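You operate a simulated robot arm through the tools that you are given. There is no shell and no other tool.

You run a simulated two-armed robot. Do the job below in one go: nothing can be reset, and whatever is moved stays where it is left.

Task
Move the red, pink, green and yellow lollies to their own colour holes.

It is judged by the outcome, as a careful person would: the job done as asked, and still so three seconds after it is handed in. It fails if anything else is knocked over, pushed out of place, dropped, spilled or broken.

Robot
Two 7-joint arms with two-finger parallel grippers on one trunk that stands fixed in place. Base frame: the origin is at the foot of the trunk, x ahead of it, y to its left, z up; the work surface is at about z = 0.84. Units: m, rad, N and s.
The left shoulder is at [0.06, 0.143, 0.991], the right one opposite. With the tool pointing down near the work surface each hand reaches from about 0.32 to 0.74 m from the base axis, measured 20 degrees to its own side. Payload 1.57 kg a hand.
Tool frame (each hand has its own): the origin (TCP) lies between the finger pads and is the grasp point; the fingertips stand 0.03 m ahead of it; z points along the fingers, y is the line along which they close. The gripper opens to 0.11 m. The fingers are 0.024 m wide and 0.012 m thick; the gripper's body (0.048 by 0.112 m) begins 0.078 m behind the TCP.
Orientation is told as [roll, pitch, yaw] about the base's x, y, z axes, in that order, counted from this pose: with the fingers straight down and closing along the base's y, the tool's x points along the base's -x, its y along +y and its z along -z.

Tools
- The arms move only by the tool play_rows. It takes "left_moves", "right_moves" or both (then of equal length, played together; a hand with none holds still); each is a list of rows, each a list of 3 entries, a list of its own where there are three numbers: the shift along the tool's x, y, z in units of 100 mm (1.0 is 100 mm), then the turn, a rotation vector about the tool's x, y, z in units of 60 degrees (1.0 is 60 degrees), then the gripper command, from -1 (shut) to 1 (fully open), values between in proportion. In form: [[[tx, ty, tz], [ax, ay, az], claw], ...]. A call has 1 to 20 rows; each row is the pose to reach, as a shift and turn from the pose commanded when the call began, along the tool's axes at that moment. A call with a number of a shift or a turn outside -1 to 1 is refused whole. Each row takes 0.2 s and may step no farther than 0.05 m and 0.15 rad from the row before; otherwise, or with a gripper value out of range, the whole call is refused. Where a pose cannot be reached the arm comes as near as it can. A force on the tool above 40 N (or 10 N above the force at the start of the call, whichever is more), or a blocked arm, ends the call early, and 0.2 s more pass. Each finger travels about 0.045 m/s and halts on what it meets, pressing with about 41 N; the grip force reading is that of the motor and also rises with nothing between the fingers. The clock runs only during rows and for 0.2 s after the last one: add rows that repeat a pose to give the fingers time. It gives the time, the measured TCP pose, the force on the tool (base axes), the opening and the grip force at its end, in the units of the frame above (readings bear some noise), with the torque about the TCP (base axes, N m) and any sound that the robot's microphone picked up, and new pictures: "views" is both (left out), scene, wrist or none (wrist: the cameras of the hands that moved).
- Cameras (640 x 400 px; columns grow to the right, rows downward): "scene" is now at [0.0463, -0.0154, 1.6034]; the picture's right is [-0.21, -0.98, 0.00], its down [-0.71, 0.15, -0.69] and it looks along [0.67, -0.14, -0.73] (base axes); focal length 342 px, centre (320, 200). "left" rides on the left gripper at [0.07, -0.016, -0.141] in its tool frame; the picture's right is [0.23, 0.97, 0.00], its down [-0.86, 0.20, -0.48] and it looks along [-0.47, 0.11, 0.88] (tool axes); focal length 222 px, centre (320, 200). "right" rides on the right gripper at [0.07, 0.016, -0.141] in its tool frame; the picture's right is [-0.23, 0.97, 0.00], its down [-0.86, -0.20, -0.48] and it looks along [-0.47, -0.11, 0.88] (tool axes); focal length 222 px, centre (320, 200). There is no depth. A picture from a camera that has moved, and an enlarged one, comes with that camera's place and axes in the base frame and with its lens.
- move_column(by): slides the trunk up (or, below 0, down) by that many m; the arms and the scene camera ride with it, the base frame stays. It gives what a move gives, with no picture.
- turn_head(pan, tilt): turns the head with the scene camera to pan (to the left, within 1.501 rad either way) and tilt (down, from -0.506 to 1.204), counted from straight ahead of the robot. It gives what a move gives, and a new picture of the scene camera.
- zoom(camera, box): a new picture of the part [left, top, right, bottom] of that camera's present view, enlarged. No time passes.
- sign_off(): hands the job in; it is judged then, once.

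Nothing tells you positions but the pictures and the camera data. Unless the task says otherwise, let go and move clear before handing in.

The tools are called after "Emit:" by a JSON object that holds its "method" and its "body". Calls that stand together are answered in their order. play_rows: Moves the arms, as the interface text tells. Its arguments: {"type":"object","properties":{"left_moves":{"type":"array"},"right_moves":{"type":"array"},"views":{"type":"string","enum":["both","scene","wrist","none"]}},"required":[]} The other tools are called the same way: move_column (by) slides the trunk up or down; turn_head (pan, tilt) turns the head that bears the scene camera; zoom (camera, box) takes an enlarged picture of a part of a camera's view; sign_off () hands the job in.

At the start:

```text
clock: 0.0
left_tool_pos: [0.4463, 0.1168, 1.1772]
left_tcp_rot: [0.0, -0.003, 0.001]
left_wrist_force: [-0.2, 0.2, -1.1]
left_ft_torque: [-0.01, 0.02, 0.0]
left_gripper_width: 0.1101
left_gripper_force: 0.1
right_tool_pos: [0.4556, -0.2697, 1.1775]
right_tcp_rot: [0.0, 0.0, 0.0]
right_wrist_force: [0.7, -0.3, 0.5]
right_ft_torque: [-0.02, 0.0, -0.01]
right_gripper_width: 0.1101
right_gripper_force: 0.0
trunk travel left (down, up): [-0.59, 0.0]
head pan, tilt: [-0.213, 0.813]
```

scene: 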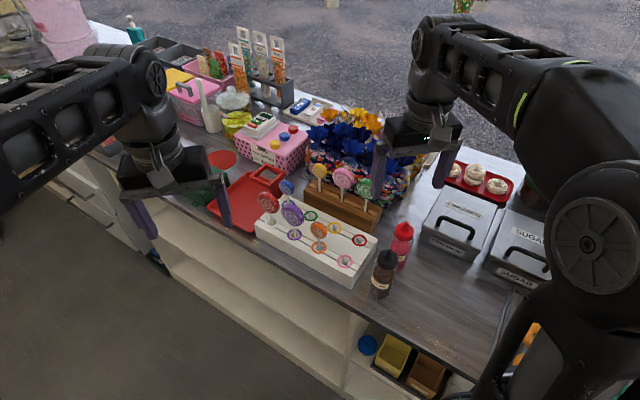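
right: 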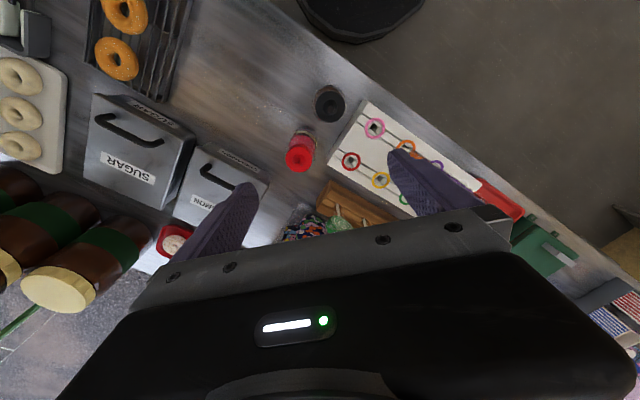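
left: 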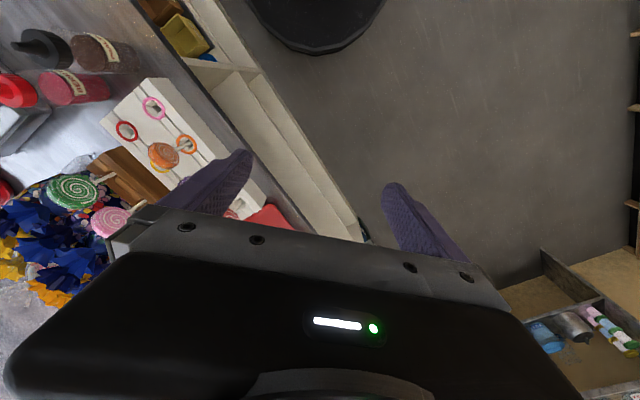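

I see a white board with coloured ring-marked holes, a wooden stand holding lollies (yellow, pink, green), and lollies in the white board (red/pink, purple, blue, orange). I'll zoom in for detail first.

Emit:
{"method": "zoom", "body": {"camera": "scene", "box": [240, 160, 400, 300]}}

Emit:
{"method": "zoom", "body": {"camera": "right", "box": [280, 80, 520, 240]}}

Emit:
{"method": "zoom", "body": {"camera": "left", "box": [40, 60, 280, 240]}}

```text
2.86 times, centred on (320, 230) of scene
camera zoom: at [0.0463, -0.0154, 1.6034], right [-0.21, -0.98, 0.0], down [-0.71, 0.15, -0.69], along [0.67, -0.14, -0.73], focal length 978 px, centre (320, 114)
```

zoom: 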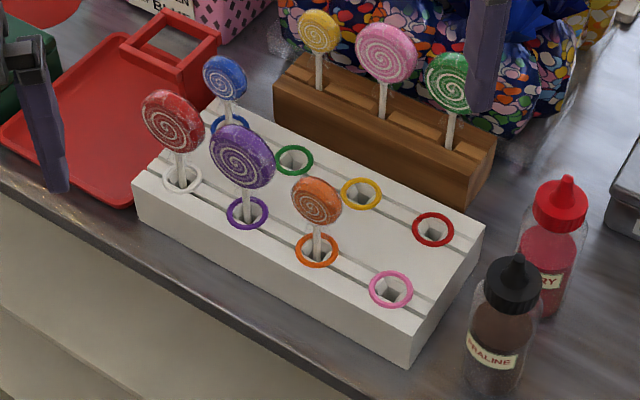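

```text
2.50 times, centred on (400, 160) of right
camera zoom: at [0.3862, -0.2536, 1.3192], right [0.23, 0.97, 0.0], down [0.85, -0.2, 0.48], along [0.47, -0.11, -0.88], focal length 555 px, centre (120, 300)
```

zoom: 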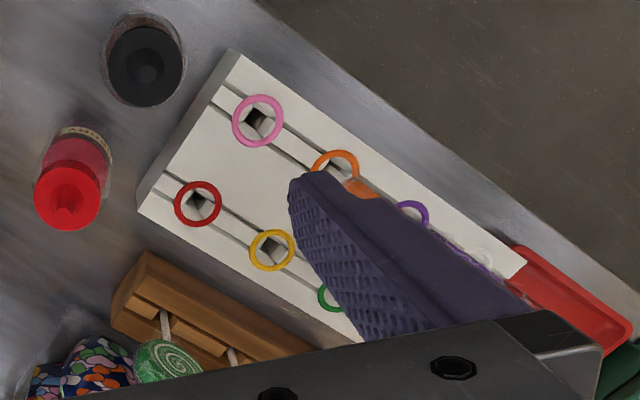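

```text
2.22 times, centred on (160, 150) of left
camera zoom: at [0.3761, 0.103, 1.3206], right [-0.23, 0.97, 0.0], down [0.85, 0.2, 0.48], along [0.47, 0.11, -0.88], focal length 494 px, centre (676, 311)
```

zoom: 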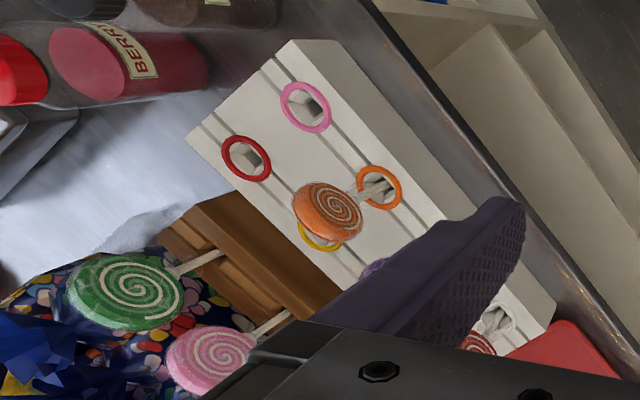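

The board's holes sit on a grid about 45° to the base, its top at about z = 0.90. The red lolly stands in the white hole, and the yellow, pink and green ones stand in the wooden stand; I'll look closer at the heads and sticks.

Emit:
{"method": "zoom", "body": {"camera": "scene", "box": [250, 175, 330, 225]}}

Emit:
{"method": "zoom", "body": {"camera": "scene", "box": [305, 155, 385, 205]}}

Emit:
{"method": "zoom", "body": {"camera": "left", "box": [40, 140, 140, 240]}}

Emit:
{"method": "zoom", "body": {"camera": "scene", "box": [280, 205, 380, 275]}}

```text
8.00 times, centred on (290, 200) of scene
camera zoom: at [0.0463, -0.0154, 1.6034], right [-0.21, -0.98, 0.0], down [-0.71, 0.15, -0.69], along [0.67, -0.14, -0.73], focal length 2740 px, centre (560, 200)
```

zoom: 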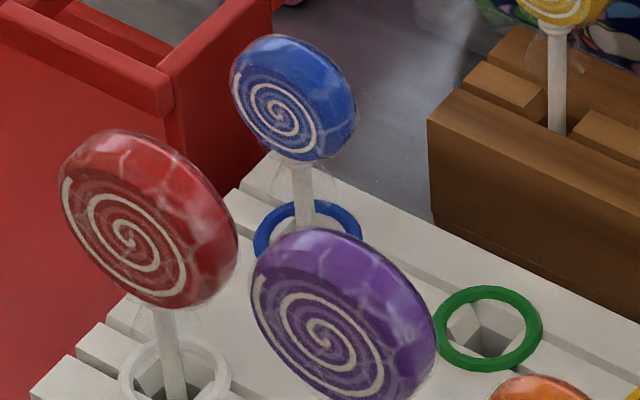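

```text
8.00 times, centred on (345, 180) of scene
camera zoom: at [0.0463, -0.0154, 1.6034], right [-0.21, -0.98, 0.0], down [-0.71, 0.15, -0.69], along [0.67, -0.14, -0.73], focal length 2740 px, centre (120, 360)
```

zoom: 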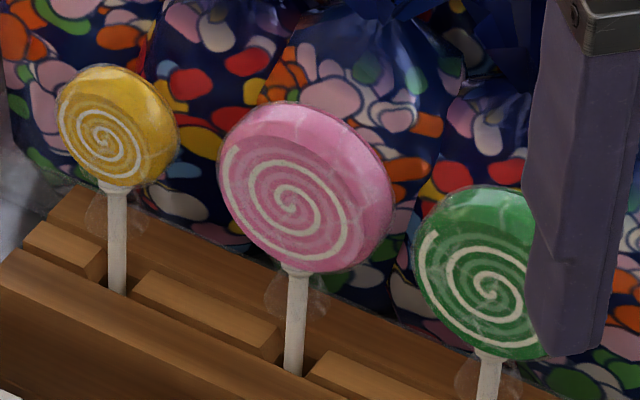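

```text
4.00 times, centred on (90, 190) of left
camera zoom: at [0.3761, 0.103, 1.3206], right [-0.23, 0.97, 0.0], down [0.85, 0.2, 0.48], along [0.47, 0.11, -0.88], focal length 888 px, centre (1240, 240)
```

zoom: 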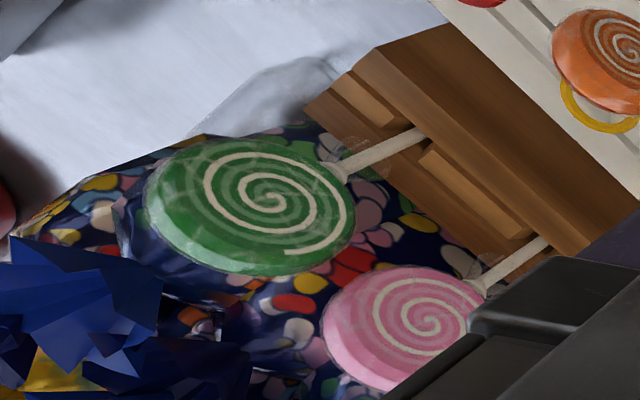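

```text
5.71 times, centred on (330, 240) of scene
camera zoom: at [0.0463, -0.0154, 1.6034], right [-0.21, -0.98, 0.0], down [-0.71, 0.15, -0.69], along [0.67, -0.14, -0.73], focal length 1957 px, centre (263, -29)
```

zoom: 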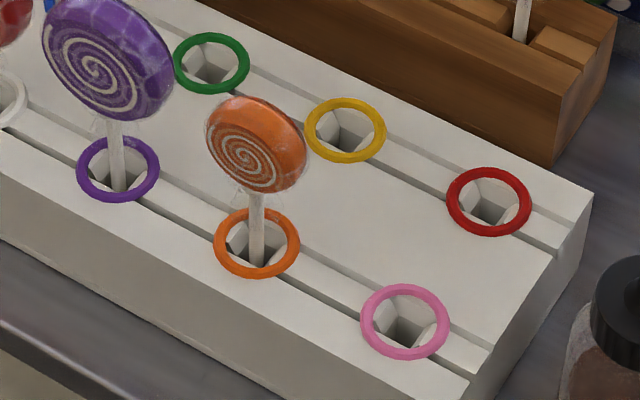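

The disc heads face across the board (normals near ±45°) and their centres sit at about z = 0.98. I'll turn both hands to line up with the board and use the wrist cameras for side views before touching anything.

Emit:
{"method": "play_rows", "body": {"left_moves": [[[0, 0, 0], [0, 0, 0.12], 1], [[0, 0, 0], [0, 0, 0.24], 1], [[0, 0, 0], [0, 0, 0.36], 1], [[0, 0, 0], [0, 0, 0.48], 1], [[0, 0, 0], [0, 0, 0.6], 1], [[0, 0, 0], [0, 0, 0.72], 1], [[0, 0, 0], [0, 0, 0.84], 1], [[0, 0, 0], [0, 0, 0.96], 1]], "right_moves": [[[0, 0, 0], [0, 0, -0.1], 1], [[0, 0, 0], [0, 0, -0.2], 1], [[0, 0, 0], [0, 0, -0.3], 1], [[0, 0, 0], [0, 0, -0.4], 1], [[0, 0, 0], [0, 0, -0.5], 1], [[0, 0, 0], [0, 0, -0.6], 1], [[0, 0, 0], [0, 0, -0.7], 1], [[0, 0, 0], [0, 0, -0.75], 1]], "views": "both"}}

```text
clock: 1.8
left_tool_pos: [0.446, 0.1177, 1.1771]
left_tcp_rot: [0.002, 0.0, -1.009]
left_wrist_force: [-0.2, -0.8, 0.1]
left_ft_torque: [-0.06, -0.01, -0.01]
left_gripper_width: 0.1098
left_gripper_force: 0.0
right_tool_pos: [0.4566, -0.2698, 1.1781]
right_tcp_rot: [-0.001, 0.001, 0.788]
right_wrist_force: [-0.2, -0.8, -0.2]
right_ft_torque: [-0.01, 0.01, 0.01]
right_gripper_width: 0.1101
right_gripper_force: 0.0
trunk travel left (down, up): [-0.59, 0.0]
head pan, tilt: [-0.213, 0.813]
camera scene: at [0.0463, -0.0154, 1.6034], right [-0.21, -0.98, 0.0], down [-0.71, 0.15, -0.69], along [0.67, -0.14, -0.73], focal length 342 px, centre (320, 200)
camera right: at [0.3951, -0.3079, 1.3193], right [-0.53, 0.85, 0.0], down [0.74, 0.46, 0.48], along [0.41, 0.25, -0.88], focal length 222 px, centre (320, 200)
camera left: at [0.3948, 0.1693, 1.3207], right [0.7, 0.71, 0.0], down [0.62, -0.62, 0.48], along [0.34, -0.34, -0.88], focal length 222 px, centre (320, 200)
```

scene: 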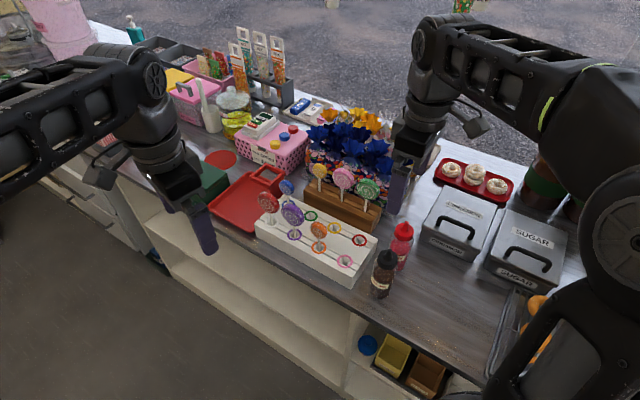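
right: 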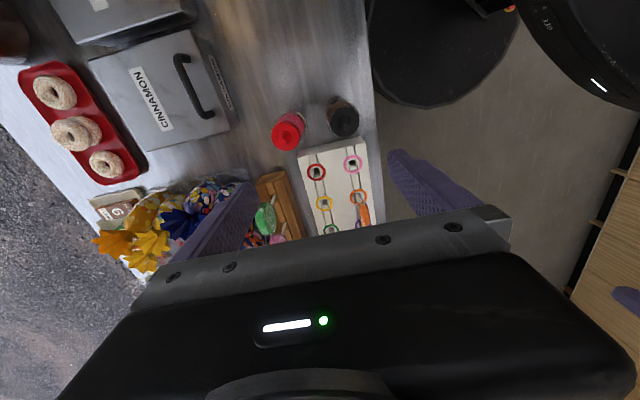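
left: 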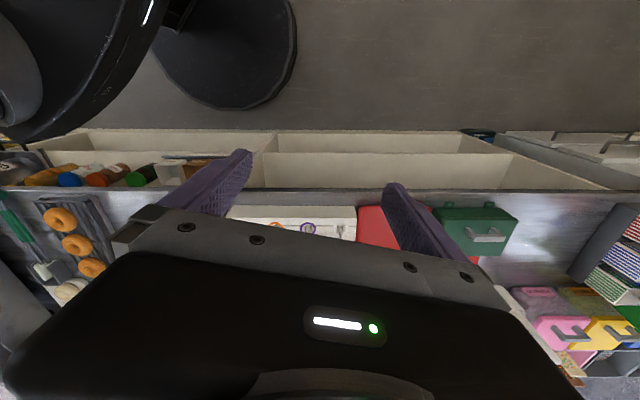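

Both hands turned as commanded, and the board edges run parallel to the left picture, confirming the 45° alignment. Next I'll tilt the right hand 30° forward so it looks along the rows, and raise the left hand's gaze a little.

Emit:
{"method": "play_rows", "body": {"left_moves": [[[0, 0, 0], [0, 0.12, 0], 1], [[0, 0, 0], [0, 0.24, 0], 1], [[0, 0, 0], [0, 0.36, 0], 1], [[0, 0, 0], [0, 0.4, 0], 1]], "right_moves": [[[0, 0, 0], [0, -0.12, 0], 1], [[0, 0, 0], [0, -0.24, 0], 1], [[0, 0, 0], [0, -0.36, 0], 1], [[0, 0, 0], [0, -0.5, 0], 1]], "views": "both"}}

```text
clock: 2.8
left_tool_pos: [0.4428, 0.1427, 1.1342]
left_tcp_rot: [0.004, 0.205, -1.018]
left_wrist_force: [-0.3, -0.5, 0.9]
left_ft_torque: [0.05, -0.05, 0.02]
left_gripper_width: 0.1101
left_gripper_force: 0.0
left hand out of reach, approached as far as the arm can: row 1, 2, 3, 4
right_tool_pos: [0.4563, -0.2726, 1.1774]
right_tcp_rot: [0.001, -0.528, 0.784]
right_wrist_force: [-0.4, -0.9, -0.1]
right_ft_torque: [0.02, -0.04, 0.03]
right_gripper_width: 0.1101
right_gripper_force: 0.0
trunk travel left (down, up): [-0.59, 0.0]
head pan, tilt: [-0.213, 0.813]
camera scene: at [0.0455, -0.0192, 1.6034], right [-0.21, -0.98, 0.0], down [-0.71, 0.15, -0.69], along [0.67, -0.14, -0.73], focal length 342 px, centre (320, 200)
camera right: at [0.3509, -0.354, 1.2649], right [-0.55, 0.83, 0.11], down [0.49, 0.21, 0.84], along [0.67, 0.52, -0.52], focal length 222 px, centre (320, 200)
camera left: at [0.4084, 0.1684, 1.2891], right [0.71, 0.7, 0.05], down [0.66, -0.69, 0.3], along [0.24, -0.18, -0.95], focal length 222 px, centre (320, 200)
```

scene: 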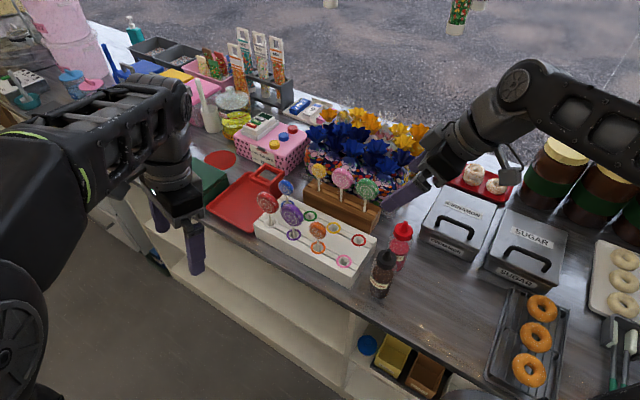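
right: 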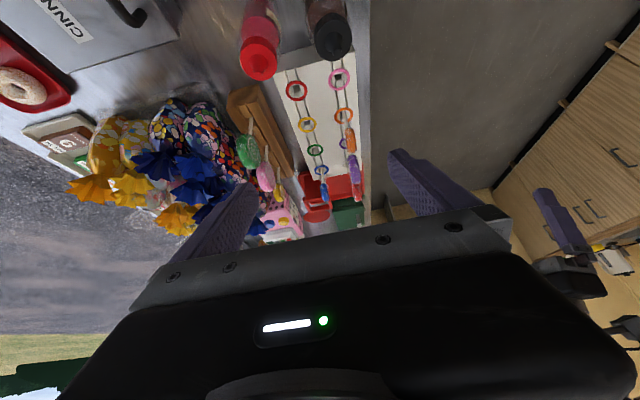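
left: 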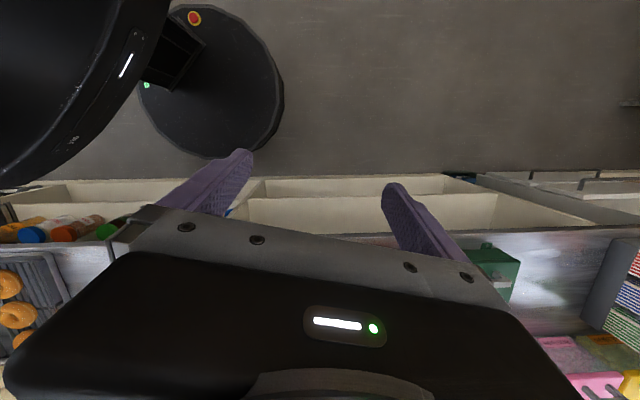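

The right hand now looks along the rows (picture upside down); I tilted the left hand the wrong way, so I'll undo that later. I'll zoom in on the right view to see the bags behind the stand and the spacing.

Emit:
{"method": "zoom", "body": {"camera": "right", "box": [60, 60, 380, 260]}}

Emit:
{"method": "zoom", "body": {"camera": "right", "box": [200, 80, 360, 220]}}

Emit:
{"method": "zoom", "body": {"camera": "scene", "box": [240, 100, 440, 280]}}

```text
2.00 times, centred on (220, 160) of right
camera zoom: at [0.3509, -0.354, 1.2649], right [-0.55, 0.83, 0.11], down [0.49, 0.21, 0.84], along [0.67, 0.52, -0.52], focal length 444 px, centre (520, 280)
```

zoom: 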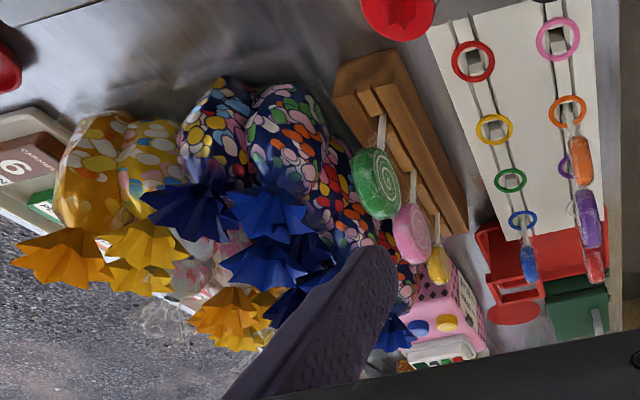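

```text
2.86 times, centred on (280, 150) of right
camera zoom: at [0.3509, -0.354, 1.2649], right [-0.55, 0.83, 0.11], down [0.49, 0.21, 0.84], along [0.67, 0.52, -0.52], focal length 635 px, centre (434, 343)
```

zoom: 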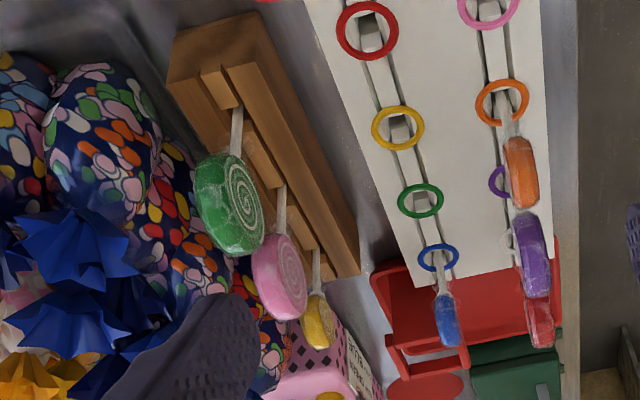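

```text
2.22 times, centred on (340, 190) of scene
camera zoom: at [0.0455, -0.0192, 1.6034], right [-0.21, -0.98, 0.0], down [-0.71, 0.15, -0.69], along [0.67, -0.14, -0.73], focal length 761 px, centre (276, 222)
```

zoom: 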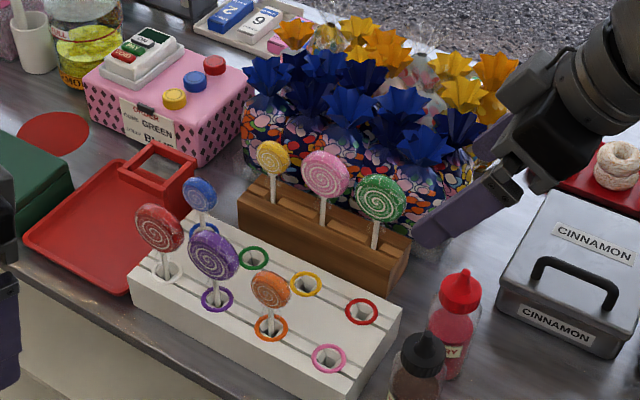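

The bags stand close behind the lollies with bows higher than the heads, so for the stand lollies I plan to grip the disc rims from the front with the hand leaning away from the bags. First I'll undo the tilts on both hands.

Emit:
{"method": "play_rows", "body": {"left_moves": [[[0, 0, 0], [0, -0.1, 0], 1], [[0, 0, 0], [0, -0.2, 0], 1], [[0, 0, 0], [0, -0.3, 0], 1], [[0, 0, 0], [0, -0.4, 0], 1]], "right_moves": [[[0, 0, 0], [0, 0.12, 0], 1], [[0, 0, 0], [0, 0.24, 0], 1], [[0, 0, 0], [0, 0.36, 0], 1], [[0, 0, 0], [0, 0.5, 0], 1]], "views": "wrist"}}

```text
clock: 3.8
left_tool_pos: [0.4447, 0.1485, 1.1343]
left_tcp_rot: [0.004, -0.218, -1.019]
left_wrist_force: [0.1, 0.1, 0.2]
left_ft_torque: [-0.04, 0.0, -0.03]
left_gripper_width: 0.1101
left_gripper_force: 0.1
right_tool_pos: [0.4579, -0.2677, 1.1747]
right_tcp_rot: [0.011, -0.019, 0.787]
right_wrist_force: [0.6, 0.1, 0.6]
right_ft_torque: [0.01, -0.02, 0.01]
right_gripper_width: 0.1099
right_gripper_force: 0.1
right hand out of reach, approached as far as the arm can: row 4
trunk travel left (down, up): [-0.59, 0.0]
head pan, tilt: [-0.213, 0.813]
camera right: at [0.3954, -0.309, 1.3135], right [-0.53, 0.85, 0.01], down [0.74, 0.45, 0.49], along [0.41, 0.27, -0.87], focal length 222 px, centre (320, 200)
camera left: at [0.3787, 0.2235, 1.2589], right [0.71, 0.7, -0.05], down [0.55, -0.52, 0.65], along [0.43, -0.49, -0.76], focal length 222 px, centre (320, 200)
```

right: 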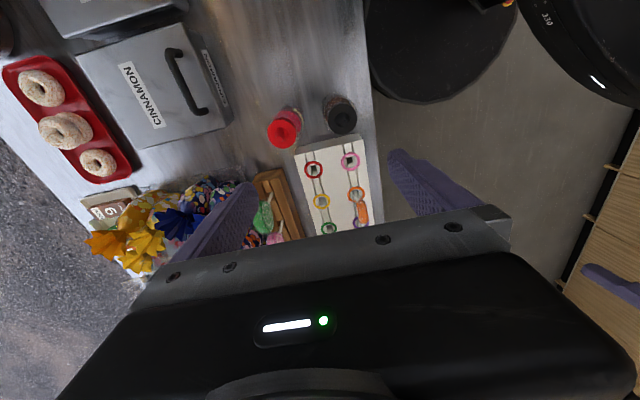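
left: 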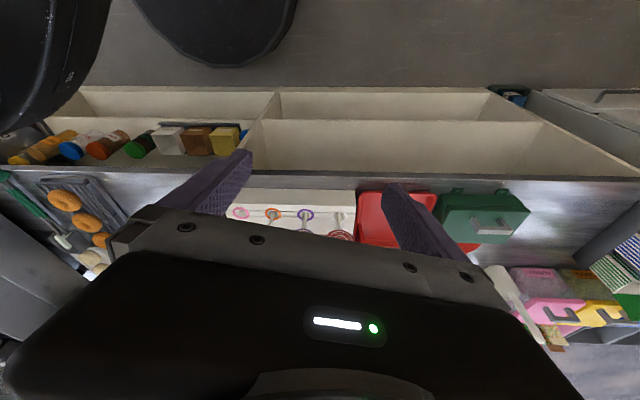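

The left camera now looks across the board from the front. I'll turn the right hand toward a yaw of about -45° while moving it toward the middle, and tilt the left one a bit further for a flatter view.

Emit:
{"method": "play_rows", "body": {"left_moves": [[[0, 0, 0], [0, -0.05, 0], 1], [[0, 0, 0], [0, -0.1, 0], 1], [[0, 0, 0], [0, -0.15, 0], 1], [[0, 0, 0], [0, -0.2, 0], 1], [[0, 0, 0], [0, -0.25, 0], 1], [[0, 0, 0], [0, -0.3, 0], 1], [[0, 0, 0], [0, -0.35, 0], 1], [[0, 0, 0], [0, -0.4, 0], 1]], "right_moves": [[[-0.07, 0.07, 0.05], [0, 0, 0.125], 1], [[-0.14, 0.14, 0.1], [0, 0, 0.25], 1], [[-0.21, 0.21, 0.15], [0, 0, 0.375], 1], [[-0.28, 0.28, 0.2], [0, 0, 0.5], 1], [[-0.35, 0.35, 0.25], [0, 0, 0.625], 1], [[-0.42, 0.42, 0.3], [0, 0, 0.75], 1], [[-0.5, 0.5, 0.35], [0, 0, 0.875], 1], [[-0.57, 0.57, 0.4], [0, 0, 1.0], 1]], "views": "both"}}

```text
clock: 5.6
left_tool_pos: [0.4448, 0.1465, 1.1349]
left_tcp_rot: [0.004, -0.638, -1.019]
left_wrist_force: [-1.0, -0.3, 0.5]
left_ft_torque: [0.0, -0.02, -0.01]
left_gripper_width: 0.1102
left_gripper_force: 0.1
right_tool_pos: [0.4564, -0.1864, 1.1333]
right_tcp_rot: [0.0, -0.001, -0.265]
right_wrist_force: [0.9, 0.3, 0.2]
right_ft_torque: [-0.03, 0.0, 0.03]
right_gripper_width: 0.1101
right_gripper_force: 0.0
trunk travel left (down, up): [-0.59, 0.0]
head pan, tilt: [-0.213, 0.813]
camera scene: at [0.0462, -0.015, 1.6034], right [-0.21, -0.98, 0.0], down [-0.71, 0.15, -0.69], along [0.67, -0.15, -0.73], focal length 342 px, centre (320, 200)
camera right: at [0.3935, -0.1534, 1.274], right [0.47, 0.88, 0.0], down [0.77, -0.42, 0.48], along [0.42, -0.23, -0.88], focal length 222 px, centre (320, 200)
camera left: at [0.3567, 0.258, 1.2083], right [0.73, 0.67, -0.13], down [0.38, -0.24, 0.89], along [0.57, -0.71, -0.43], focal length 222 px, centre (320, 200)
```

scene: 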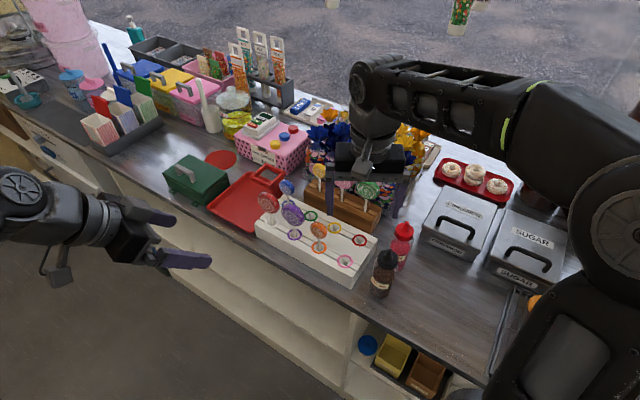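
right: 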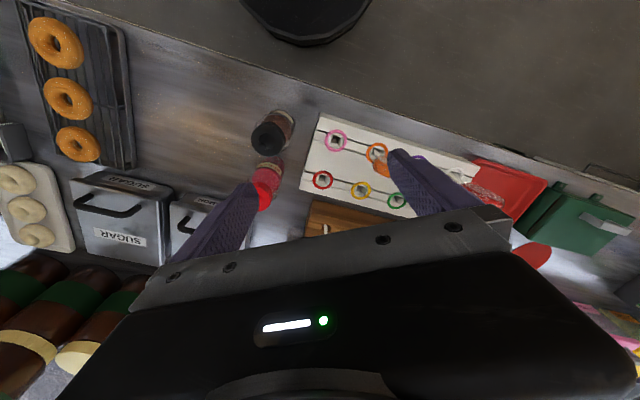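
left: 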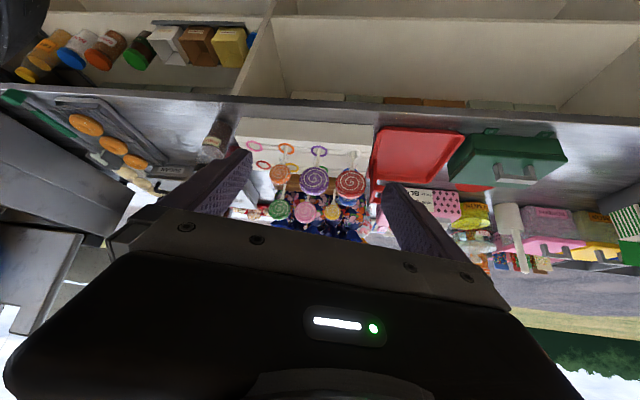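

Emit:
{"method": "zoom", "body": {"camera": "left", "box": [220, 110, 400, 250]}}

Emit:
{"method": "zoom", "body": {"camera": "right", "box": [280, 100, 440, 240]}}

```text
2.86 times, centred on (310, 180) of left
camera zoom: at [0.3567, 0.258, 1.2083], right [0.73, 0.67, -0.13], down [0.38, -0.24, 0.89], along [0.57, -0.71, -0.43], focal length 635 px, centre (349, 257)
```

zoom: 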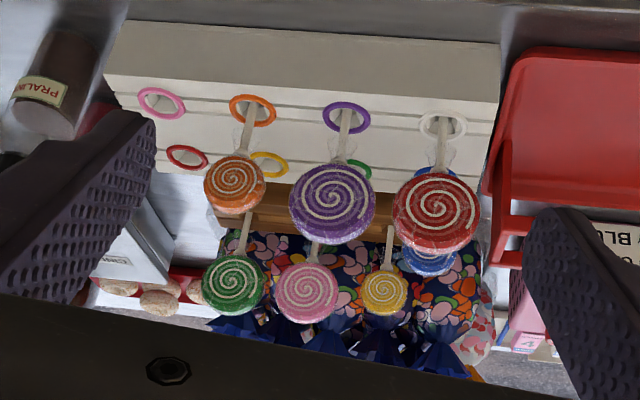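

```text
2.86 times, centred on (360, 170) of right
camera zoom: at [0.3935, -0.1534, 1.274], right [0.47, 0.88, 0.0], down [0.77, -0.42, 0.48], along [0.42, -0.23, -0.88], focal length 635 px, centre (206, 286)
```

zoom: 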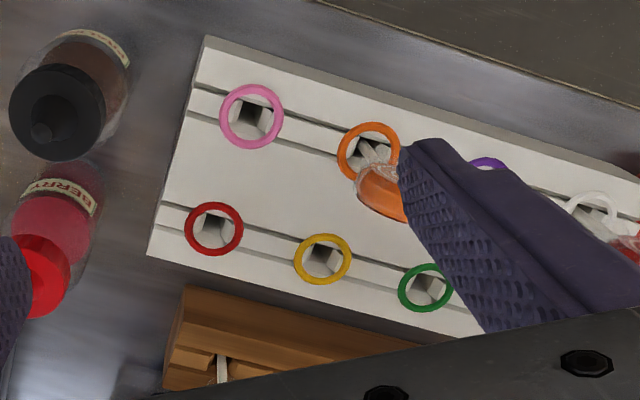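

The left view shows all discs facing it squarely: red, purple, pink and green about 62 mm across, yellow/orange/blue about 45 mm. The green–pink gap is only about 12 mm, so I need to know how much room there is behind them; I'll bring the right hand round to look along the stand from its right end.

Emit:
{"method": "play_rows", "body": {"right_moves": [[[-0.1, -0.11, 0], [0, 0, -0.125], 1], [[-0.2, -0.22, 0], [0, 0, -0.25], 1], [[-0.3, -0.33, 0], [0, 0, -0.375], 1], [[-0.4, -0.44, 0], [0, 0, -0.5], 1], [[-0.5, -0.55, 0], [0, 0, -0.625], 1], [[-0.6, -0.66, 0], [0, 0, -0.75], 1], [[-0.7, -0.77, 0], [0, 0, -0.875], 1], [[-0.8, -0.88, 0], [0, 0, -1.0], 1]], "views": "none"}}

```text
clock: 7.4
left_tool_pos: [0.4456, 0.1457, 1.1356]
left_tcp_rot: [0.004, -0.635, -1.022]
left_wrist_force: [-0.2, 0.1, 0.3]
left_ft_torque: [0.04, -0.05, -0.05]
left_gripper_width: 0.1102
left_gripper_force: 0.1
right_tool_pos: [0.5124, -0.2943, 1.1332]
right_tcp_rot: [0.0, 0.0, 0.786]
right_wrist_force: [-0.8, -0.3, -0.2]
right_ft_torque: [-0.01, -0.01, 0.02]
right_gripper_width: 0.11
right_gripper_force: 0.0
trunk travel left (down, up): [-0.59, 0.0]
head pan, tilt: [-0.213, 0.813]
```

Emit:
{"method": "play_rows", "body": {"right_moves": [[[0.06, -0.16, 0.02], [0, -0.11, 0], 1], [[0.12, -0.32, 0.04], [0, -0.22, 0], 1], [[0.18, -0.48, 0.06], [0, -0.33, 0], 1], [[0.24, -0.64, 0.08], [0, -0.44, 0], 1], [[0.3, -0.8, 0.1], [0, -0.55, 0], 1], [[0.34, -0.98, 0.13], [0, -0.66, 0], 1]], "views": "both"}}

Emit:
{"method": "zoom", "body": {"camera": "right", "box": [200, 60, 440, 220]}}

```text
clock: 8.8
left_tool_pos: [0.4445, 0.1459, 1.1346]
left_tcp_rot: [0.004, -0.635, -1.021]
left_wrist_force: [-0.2, -1.1, -0.3]
left_ft_torque: [-0.03, -0.02, -0.04]
left_gripper_width: 0.1102
left_gripper_force: 0.0
right_tool_pos: [0.5578, -0.3878, 1.1202]
right_tcp_rot: [-0.002, -0.694, 0.786]
right_wrist_force: [-0.4, 0.5, -0.5]
right_ft_torque: [0.05, 0.04, 0.02]
right_gripper_width: 0.11
right_gripper_force: 0.0
trunk travel left (down, up): [-0.59, 0.0]
head pan, tilt: [-0.213, 0.813]
camera scene: at [0.0467, -0.0162, 1.6034], right [-0.21, -0.98, 0.0], down [-0.71, 0.15, -0.69], along [0.67, -0.14, -0.73], focal length 342 px, centre (320, 200)
camera right: at [0.4433, -0.4781, 1.1839], right [-0.56, 0.81, 0.14], down [0.39, 0.11, 0.92], along [0.73, 0.57, -0.38], focal length 222 px, centre (320, 200)
```

scene: 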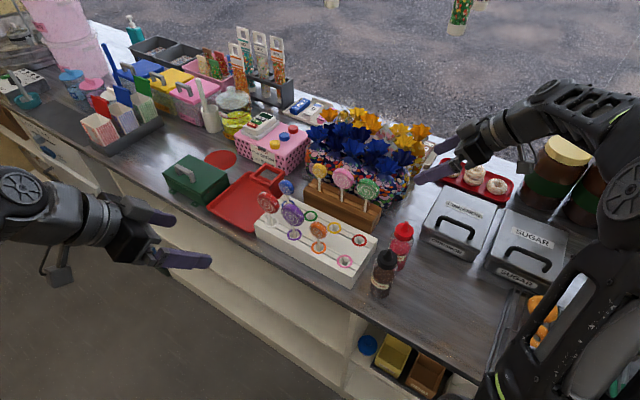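
right: 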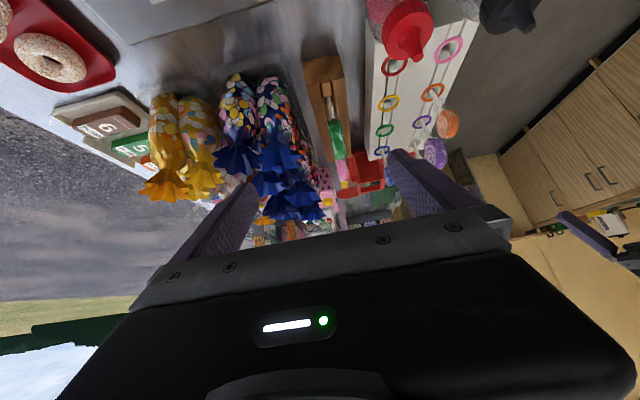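

```text
2.50 times, centred on (320, 140) of right
camera zoom: at [0.4433, -0.4781, 1.1839], right [-0.56, 0.81, 0.14], down [0.39, 0.11, 0.92], along [0.73, 0.57, -0.38], focal length 555 px, centre (320, 350)
```

zoom: 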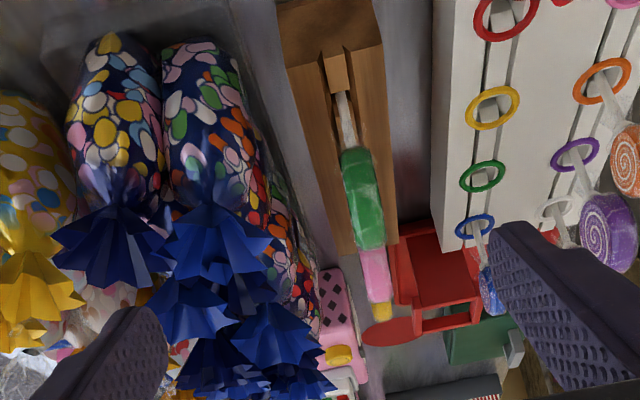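

There is clear room behind the discs: the nearest bag and bow fronts lie about 50–60 mm behind the lolly row. I'll zoom both cameras to pin down the bows, the stand and the stick positions.

Emit:
{"method": "zoom", "body": {"camera": "scene", "box": [300, 110, 420, 230]}}

Emit:
{"method": "zoom", "body": {"camera": "right", "box": [240, 80, 400, 220]}}

Emit:
{"method": "zoom", "body": {"camera": "left", "box": [260, 150, 380, 250]}}

```text
3.33 times, centred on (360, 170) of scene
camera zoom: at [0.0467, -0.0162, 1.6034], right [-0.21, -0.98, 0.0], down [-0.71, 0.15, -0.69], along [0.67, -0.14, -0.73], focal length 1142 px, centre (187, 300)
```

zoom: 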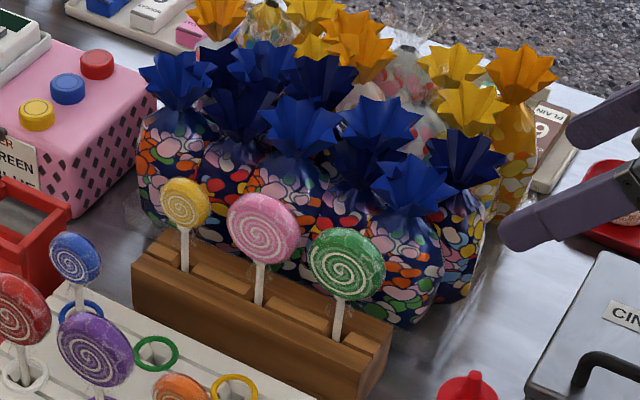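

```text
2.86 times, centred on (320, 150) of right
camera zoom: at [0.4433, -0.4781, 1.1839], right [-0.56, 0.81, 0.14], down [0.39, 0.11, 0.92], along [0.73, 0.57, -0.38], focal length 635 px, centre (320, 343)
```

zoom: 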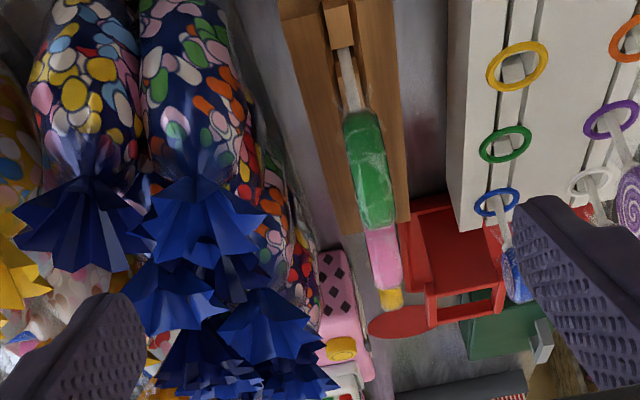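

```text
4.00 times, centred on (320, 200) of left
camera zoom: at [0.3571, 0.2569, 1.2085], right [0.73, 0.67, -0.13], down [0.38, -0.24, 0.89], along [0.56, -0.7, -0.43], focal length 888 px, centre (320, 200)
```

zoom: 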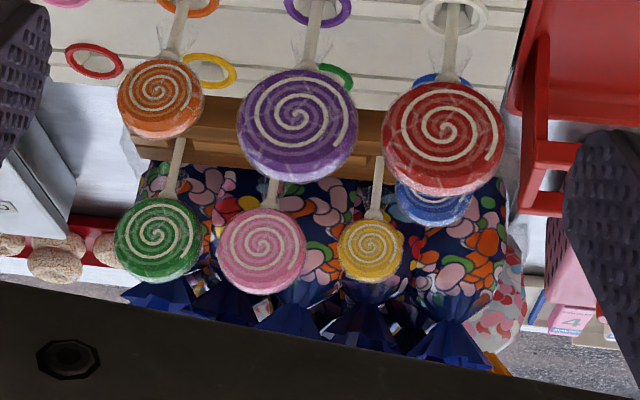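

The stand lollies and holes now triangulate well: in board axes (s along the row, w across it) green stands at s=0.260, w=0.645, head centre z≈0.974, and the green hole is at s=0.372, w=0.542. I'll bring the right hand above the green lolly with the gripper partly open, ready to grip the disc by its flat faces.

Emit:
{"method": "play_rows", "body": {"right_moves": [[[-0.17, 0.05, 0.2], [0, 0.03, 0], 0.4], [[-0.35, 0.1, 0.4], [0, 0.07, 0], 0], [[-0.52, 0.14, 0.6], [0, 0.1, 0], -0.18], [[-0.7, 0.19, 0.8], [0, 0.13, 0], -0.18], [[-0.871, 0.233, 0.985], [0, 0.163, 0], -0.18], [[-0.871, 0.233, 0.985], [0, 0.163, 0], -0.18]], "views": "both"}}

Emit:
{"method": "zoom", "body": {"camera": "right", "box": [220, 80, 420, 230]}}

Emit:
{"method": "zoom", "body": {"camera": "left", "box": [220, 130, 400, 250]}}

```text
clock: 10.2
left_tool_pos: [0.4449, 0.146, 1.1346]
left_tcp_rot: [0.006, -0.636, -1.02]
left_wrist_force: [0.3, -0.7, -0.2]
left_ft_torque: [0.01, 0.08, 0.0]
left_gripper_width: 0.1101
left_gripper_force: 0.0
right_tool_pos: [0.6326, -0.2788, 1.0989]
right_tcp_rot: [-0.002, -0.522, 0.787]
right_wrist_force: [-0.1, -0.4, 0.0]
right_ft_torque: [0.01, -0.03, 0.01]
right_gripper_width: 0.0453
right_gripper_force: 0.1
trunk travel left (down, up): [-0.59, 0.0]
head pan, tilt: [-0.213, 0.813]
camera scene: at [0.0459, -0.0158, 1.6034], right [-0.21, -0.98, 0.0], down [-0.71, 0.15, -0.69], along [0.67, -0.14, -0.73], focal length 342 px, centre (320, 200)
camera right: at [0.5275, -0.3593, 1.1877], right [-0.55, 0.83, 0.11], down [0.5, 0.21, 0.84], along [0.67, 0.52, -0.53], focal length 222 px, centre (320, 200)
```

scene: 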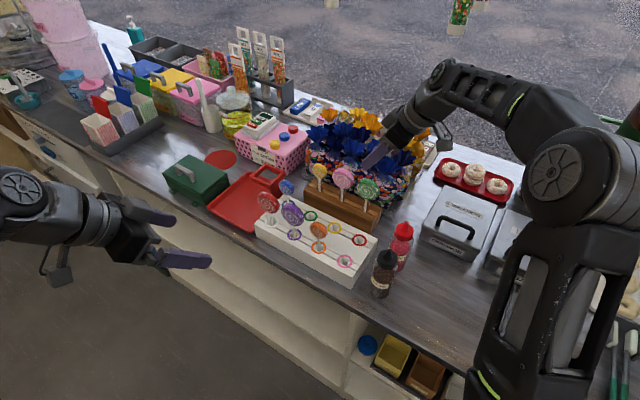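
right: 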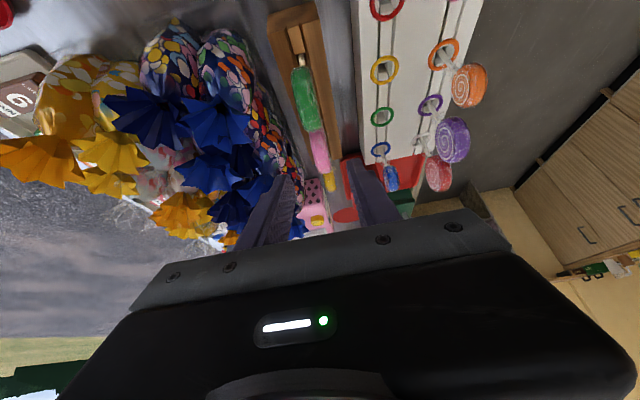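

```text
2.67 times, centred on (320, 155) of right
camera zoom: at [0.5275, -0.3593, 1.1877], right [-0.55, 0.83, 0.11], down [0.5, 0.21, 0.84], along [0.67, 0.52, -0.53], focal length 592 px, centre (320, 320)
```

zoom: 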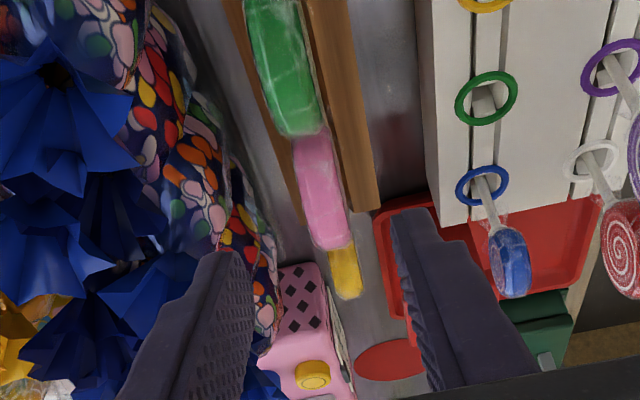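

```text
3.33 times, centred on (310, 190) of left
camera zoom: at [0.3566, 0.2572, 1.2086], right [0.73, 0.67, -0.13], down [0.38, -0.24, 0.89], along [0.56, -0.7, -0.43], focal length 740 px, centre (353, 233)
```

zoom: 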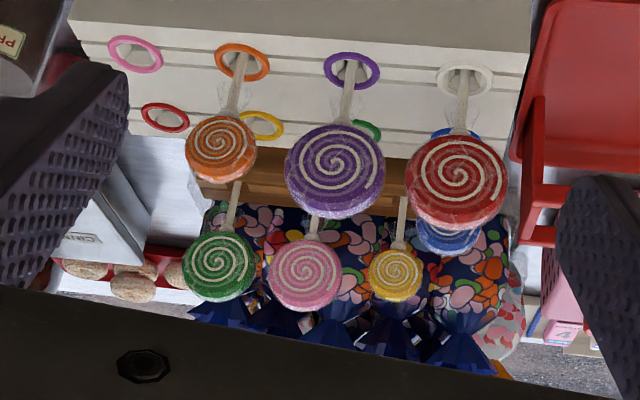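

The hand is centred over the green disc to within a couple of mm. I'll lower so the fingertips just straddle the top of the disc, then check.

Emit:
{"method": "play_rows", "body": {"right_moves": [[[0.1, 0, 0.18], [0, 0, 0], -0.18], [[0.19, 0, 0.37], [0, 0, 0], -0.18], [[0.29, -0.01, 0.55], [0, 0, 0], -0.18], [[0.384, -0.01, 0.736], [0, 0, 0], -0.18]], "views": "both"}}

Emit:
{"method": "zoom", "body": {"camera": "right", "box": [220, 80, 420, 230]}}

Emit:
{"method": "zoom", "body": {"camera": "scene", "box": [310, 110, 430, 220]}}

Emit:
{"method": "zoom", "body": {"camera": "left", "box": [240, 150, 360, 250]}}

```text
clock: 11.2
left_tool_pos: [0.4448, 0.145, 1.1347]
left_tcp_rot: [0.005, -0.636, -1.022]
left_wrist_force: [0.7, -0.3, -0.9]
left_ft_torque: [0.0, -0.01, 0.02]
left_gripper_width: 0.1099
left_gripper_force: 0.0
right_tool_pos: [0.6353, -0.2774, 1.0166]
right_tcp_rot: [0.0, -0.523, 0.785]
right_wrist_force: [0.0, 0.3, -0.5]
right_ft_torque: [0.01, -0.03, -0.04]
right_gripper_width: 0.0452
right_gripper_force: 0.0
trunk travel left (down, up): [-0.59, 0.0]
head pan, tilt: [-0.213, 0.813]
camera scene: at [0.0467, -0.0154, 1.6034], right [-0.21, -0.98, 0.0], down [-0.71, 0.15, -0.69], along [0.67, -0.14, -0.73], focal length 342 px, centre (320, 200)
camera right: at [0.5308, -0.3584, 1.1046], right [-0.55, 0.83, 0.11], down [0.5, 0.21, 0.84], along [0.67, 0.52, -0.53], focal length 222 px, centre (320, 200)
```

scene: 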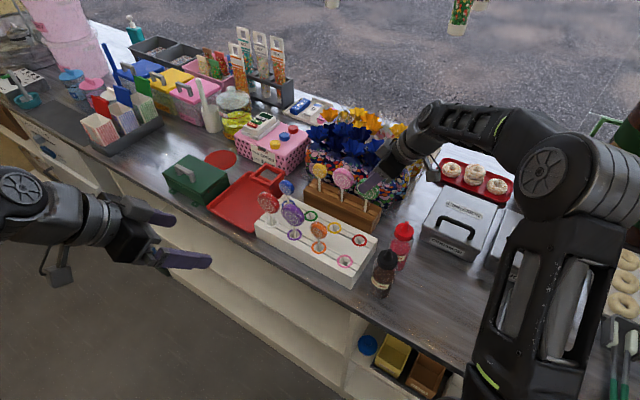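
right: 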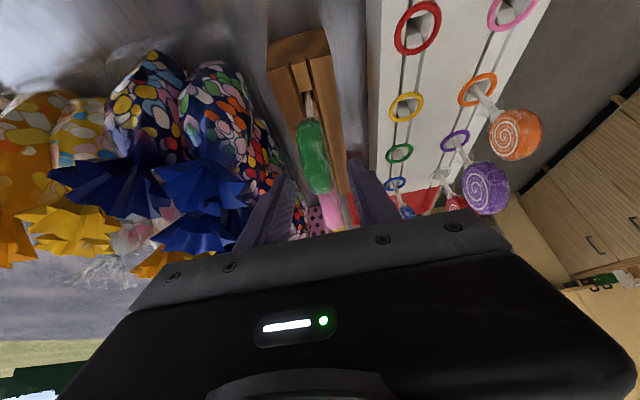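

```text
2.67 times, centred on (320, 155) of right
camera zoom: at [0.5308, -0.3584, 1.1046], right [-0.55, 0.83, 0.11], down [0.5, 0.21, 0.84], along [0.67, 0.52, -0.53], focal length 592 px, centre (320, 320)
```

zoom: 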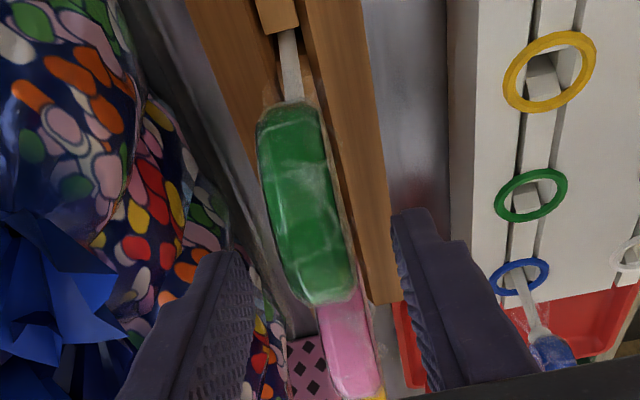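

```text
3.64 times, centred on (370, 165) of scene
camera zoom: at [0.0467, -0.0154, 1.6034], right [-0.21, -0.98, 0.0], down [-0.71, 0.15, -0.69], along [0.67, -0.14, -0.73], focal length 1245 px, centre (138, 327)
```

zoom: 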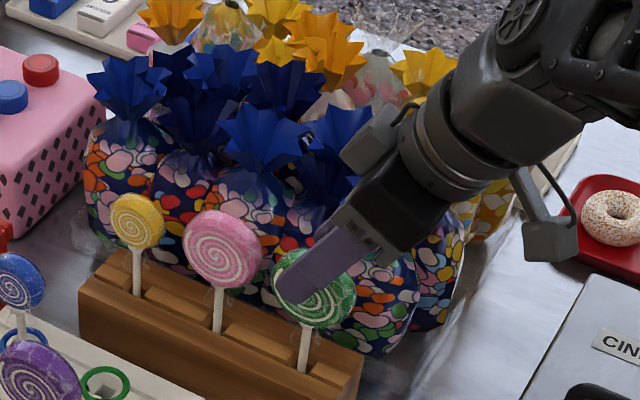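

```text
4.00 times, centred on (300, 200) of left
camera zoom: at [0.3572, 0.2575, 1.2084], right [0.73, 0.67, -0.13], down [0.38, -0.24, 0.89], along [0.56, -0.7, -0.43], focal length 888 px, centre (400, 200)
```

zoom: 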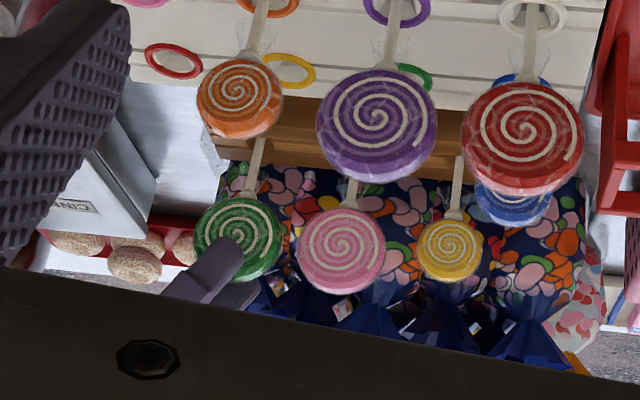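

The disc sits centred between the fingertips. I'll lower the last 32 mm so the pads cover the disc, then close on it.

Emit:
{"method": "play_rows", "body": {"right_moves": [[[0.08, 0, 0.14], [0, 0, 0], -0.18], [[0.16, 0, 0.277], [0, 0, 0], -0.18], [[0.16, 0, 0.277], [0, 0, 0], -0.4], [[0.16, 0, 0.277], [0, 0, 0], -0.5]], "views": "wrist"}}

Emit:
{"method": "zoom", "body": {"camera": "right", "box": [220, 80, 420, 230]}}

Emit:
{"method": "zoom", "body": {"camera": "scene", "box": [310, 110, 430, 220]}}

```text
clock: 12.2
left_tool_pos: [0.4447, 0.1454, 1.1361]
left_tcp_rot: [0.005, -0.635, -1.022]
left_wrist_force: [0.1, -0.4, -0.3]
left_ft_torque: [0.0, -0.02, 0.0]
left_gripper_width: 0.1098
left_gripper_force: 0.0
right_tool_pos: [0.6349, -0.2766, 0.9856]
right_tcp_rot: [-0.001, -0.52, 0.785]
right_wrist_force: [-0.3, -0.1, 0.2]
right_ft_torque: [-0.01, 0.04, 0.03]
right_gripper_width: 0.0276
right_gripper_force: 0.0
trunk travel left (down, up): [-0.59, 0.0]
head pan, tilt: [-0.213, 0.813]
camera right: at [0.5302, -0.3585, 1.0728], right [-0.55, 0.83, 0.11], down [0.5, 0.22, 0.84], along [0.67, 0.52, -0.53], focal length 222 px, centre (320, 200)
```

right: 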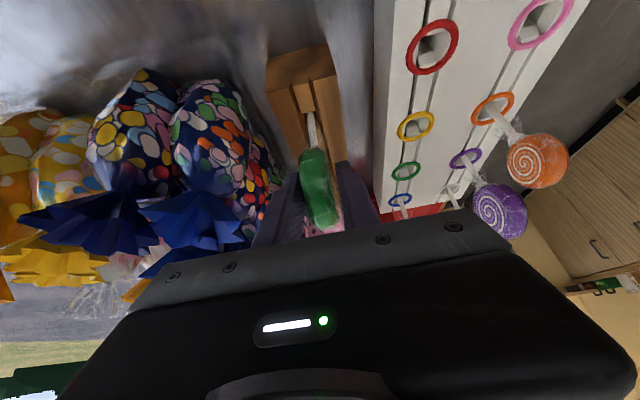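

```text
2.67 times, centred on (320, 155) of right
camera zoom: at [0.5302, -0.3585, 1.0728], right [-0.55, 0.83, 0.11], down [0.5, 0.22, 0.84], along [0.67, 0.52, -0.53], focal length 592 px, centre (320, 320)
```

zoom: 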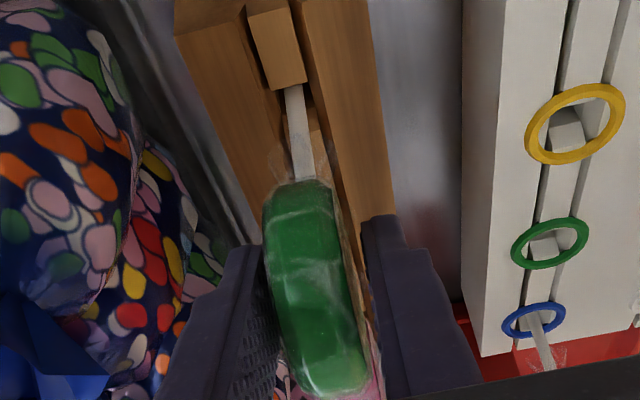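

```text
3.64 times, centred on (370, 165) of scene
camera zoom: at [0.0464, -0.0154, 1.6034], right [-0.21, -0.98, 0.0], down [-0.71, 0.15, -0.69], along [0.67, -0.14, -0.73], focal length 1245 px, centre (138, 327)
```

zoom: 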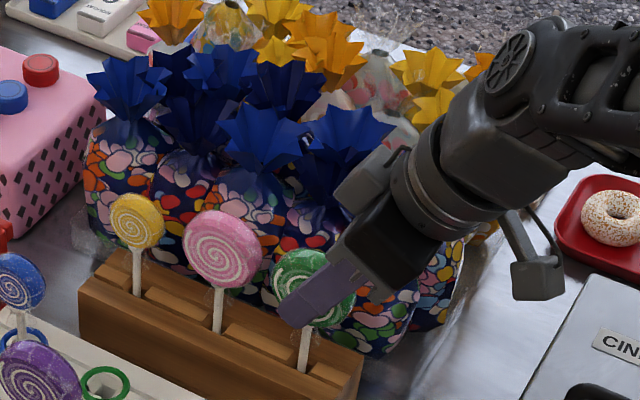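

The disc is well centred between the pads, with the hand at the right height. Now I close on it and check the grip.

Emit:
{"method": "play_rows", "body": {"right_moves": [[[0, 0, 0], [0, 0, 0], -0.7], [[0, 0, 0], [0, 0, 0], -1], [[0, 0, 0], [0, 0, 0], -1], [[0, 0, 0], [0, 0, 0], -1]], "views": "wrist"}}

Emit:
{"method": "zoom", "body": {"camera": "scene", "box": [310, 110, 430, 220]}}

Emit:
{"method": "zoom", "body": {"camera": "right", "box": [220, 80, 420, 230]}}

```text
clock: 13.2
left_tool_pos: [0.4443, 0.146, 1.1346]
left_tcp_rot: [0.007, -0.635, -1.021]
left_wrist_force: [-0.2, -0.1, -0.5]
left_ft_torque: [-0.03, 0.02, 0.0]
left_gripper_width: 0.1102
left_gripper_force: 0.0
right_tool_pos: [0.6357, -0.2768, 0.9842]
right_tcp_rot: [0.0, -0.522, 0.785]
right_wrist_force: [0.9, 0.2, 0.0]
right_ft_torque: [0.02, 0.01, -0.03]
right_gripper_width: 0.0172
right_gripper_force: 31.9
trunk travel left (down, up): [-0.59, 0.0]
head pan, tilt: [-0.213, 0.813]
camera right: at [0.5303, -0.3584, 1.0729], right [-0.55, 0.83, 0.11], down [0.5, 0.21, 0.84], along [0.67, 0.52, -0.53], focal length 222 px, centre (320, 200)
```

right: 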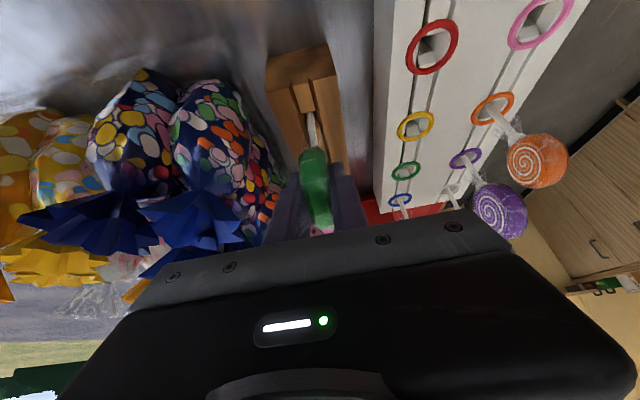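

```text
3.64 times, centred on (370, 165) of scene
camera zoom: at [0.0464, -0.0154, 1.6034], right [-0.21, -0.98, 0.0], down [-0.71, 0.15, -0.69], along [0.67, -0.14, -0.73], focal length 1245 px, centre (138, 327)
```

zoom: 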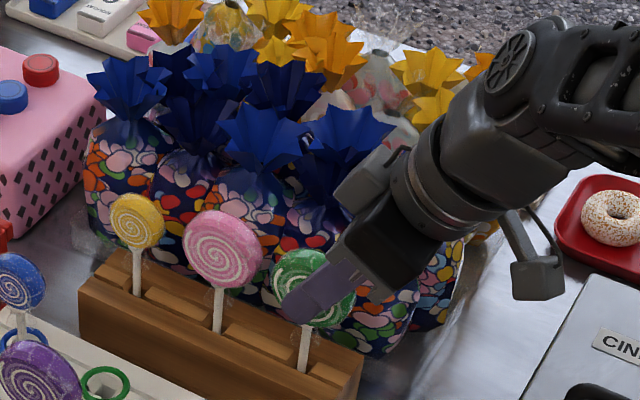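

```text
2.67 times, centred on (320, 155) of right
camera zoom: at [0.5303, -0.3584, 1.0729], right [-0.55, 0.83, 0.11], down [0.5, 0.21, 0.84], along [0.67, 0.52, -0.53], focal length 592 px, centre (320, 320)
```

zoom: 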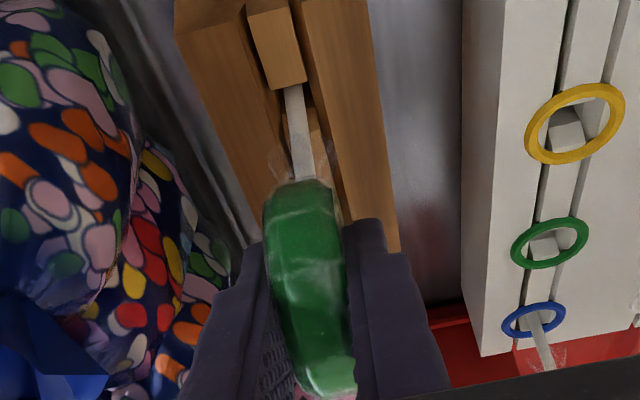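

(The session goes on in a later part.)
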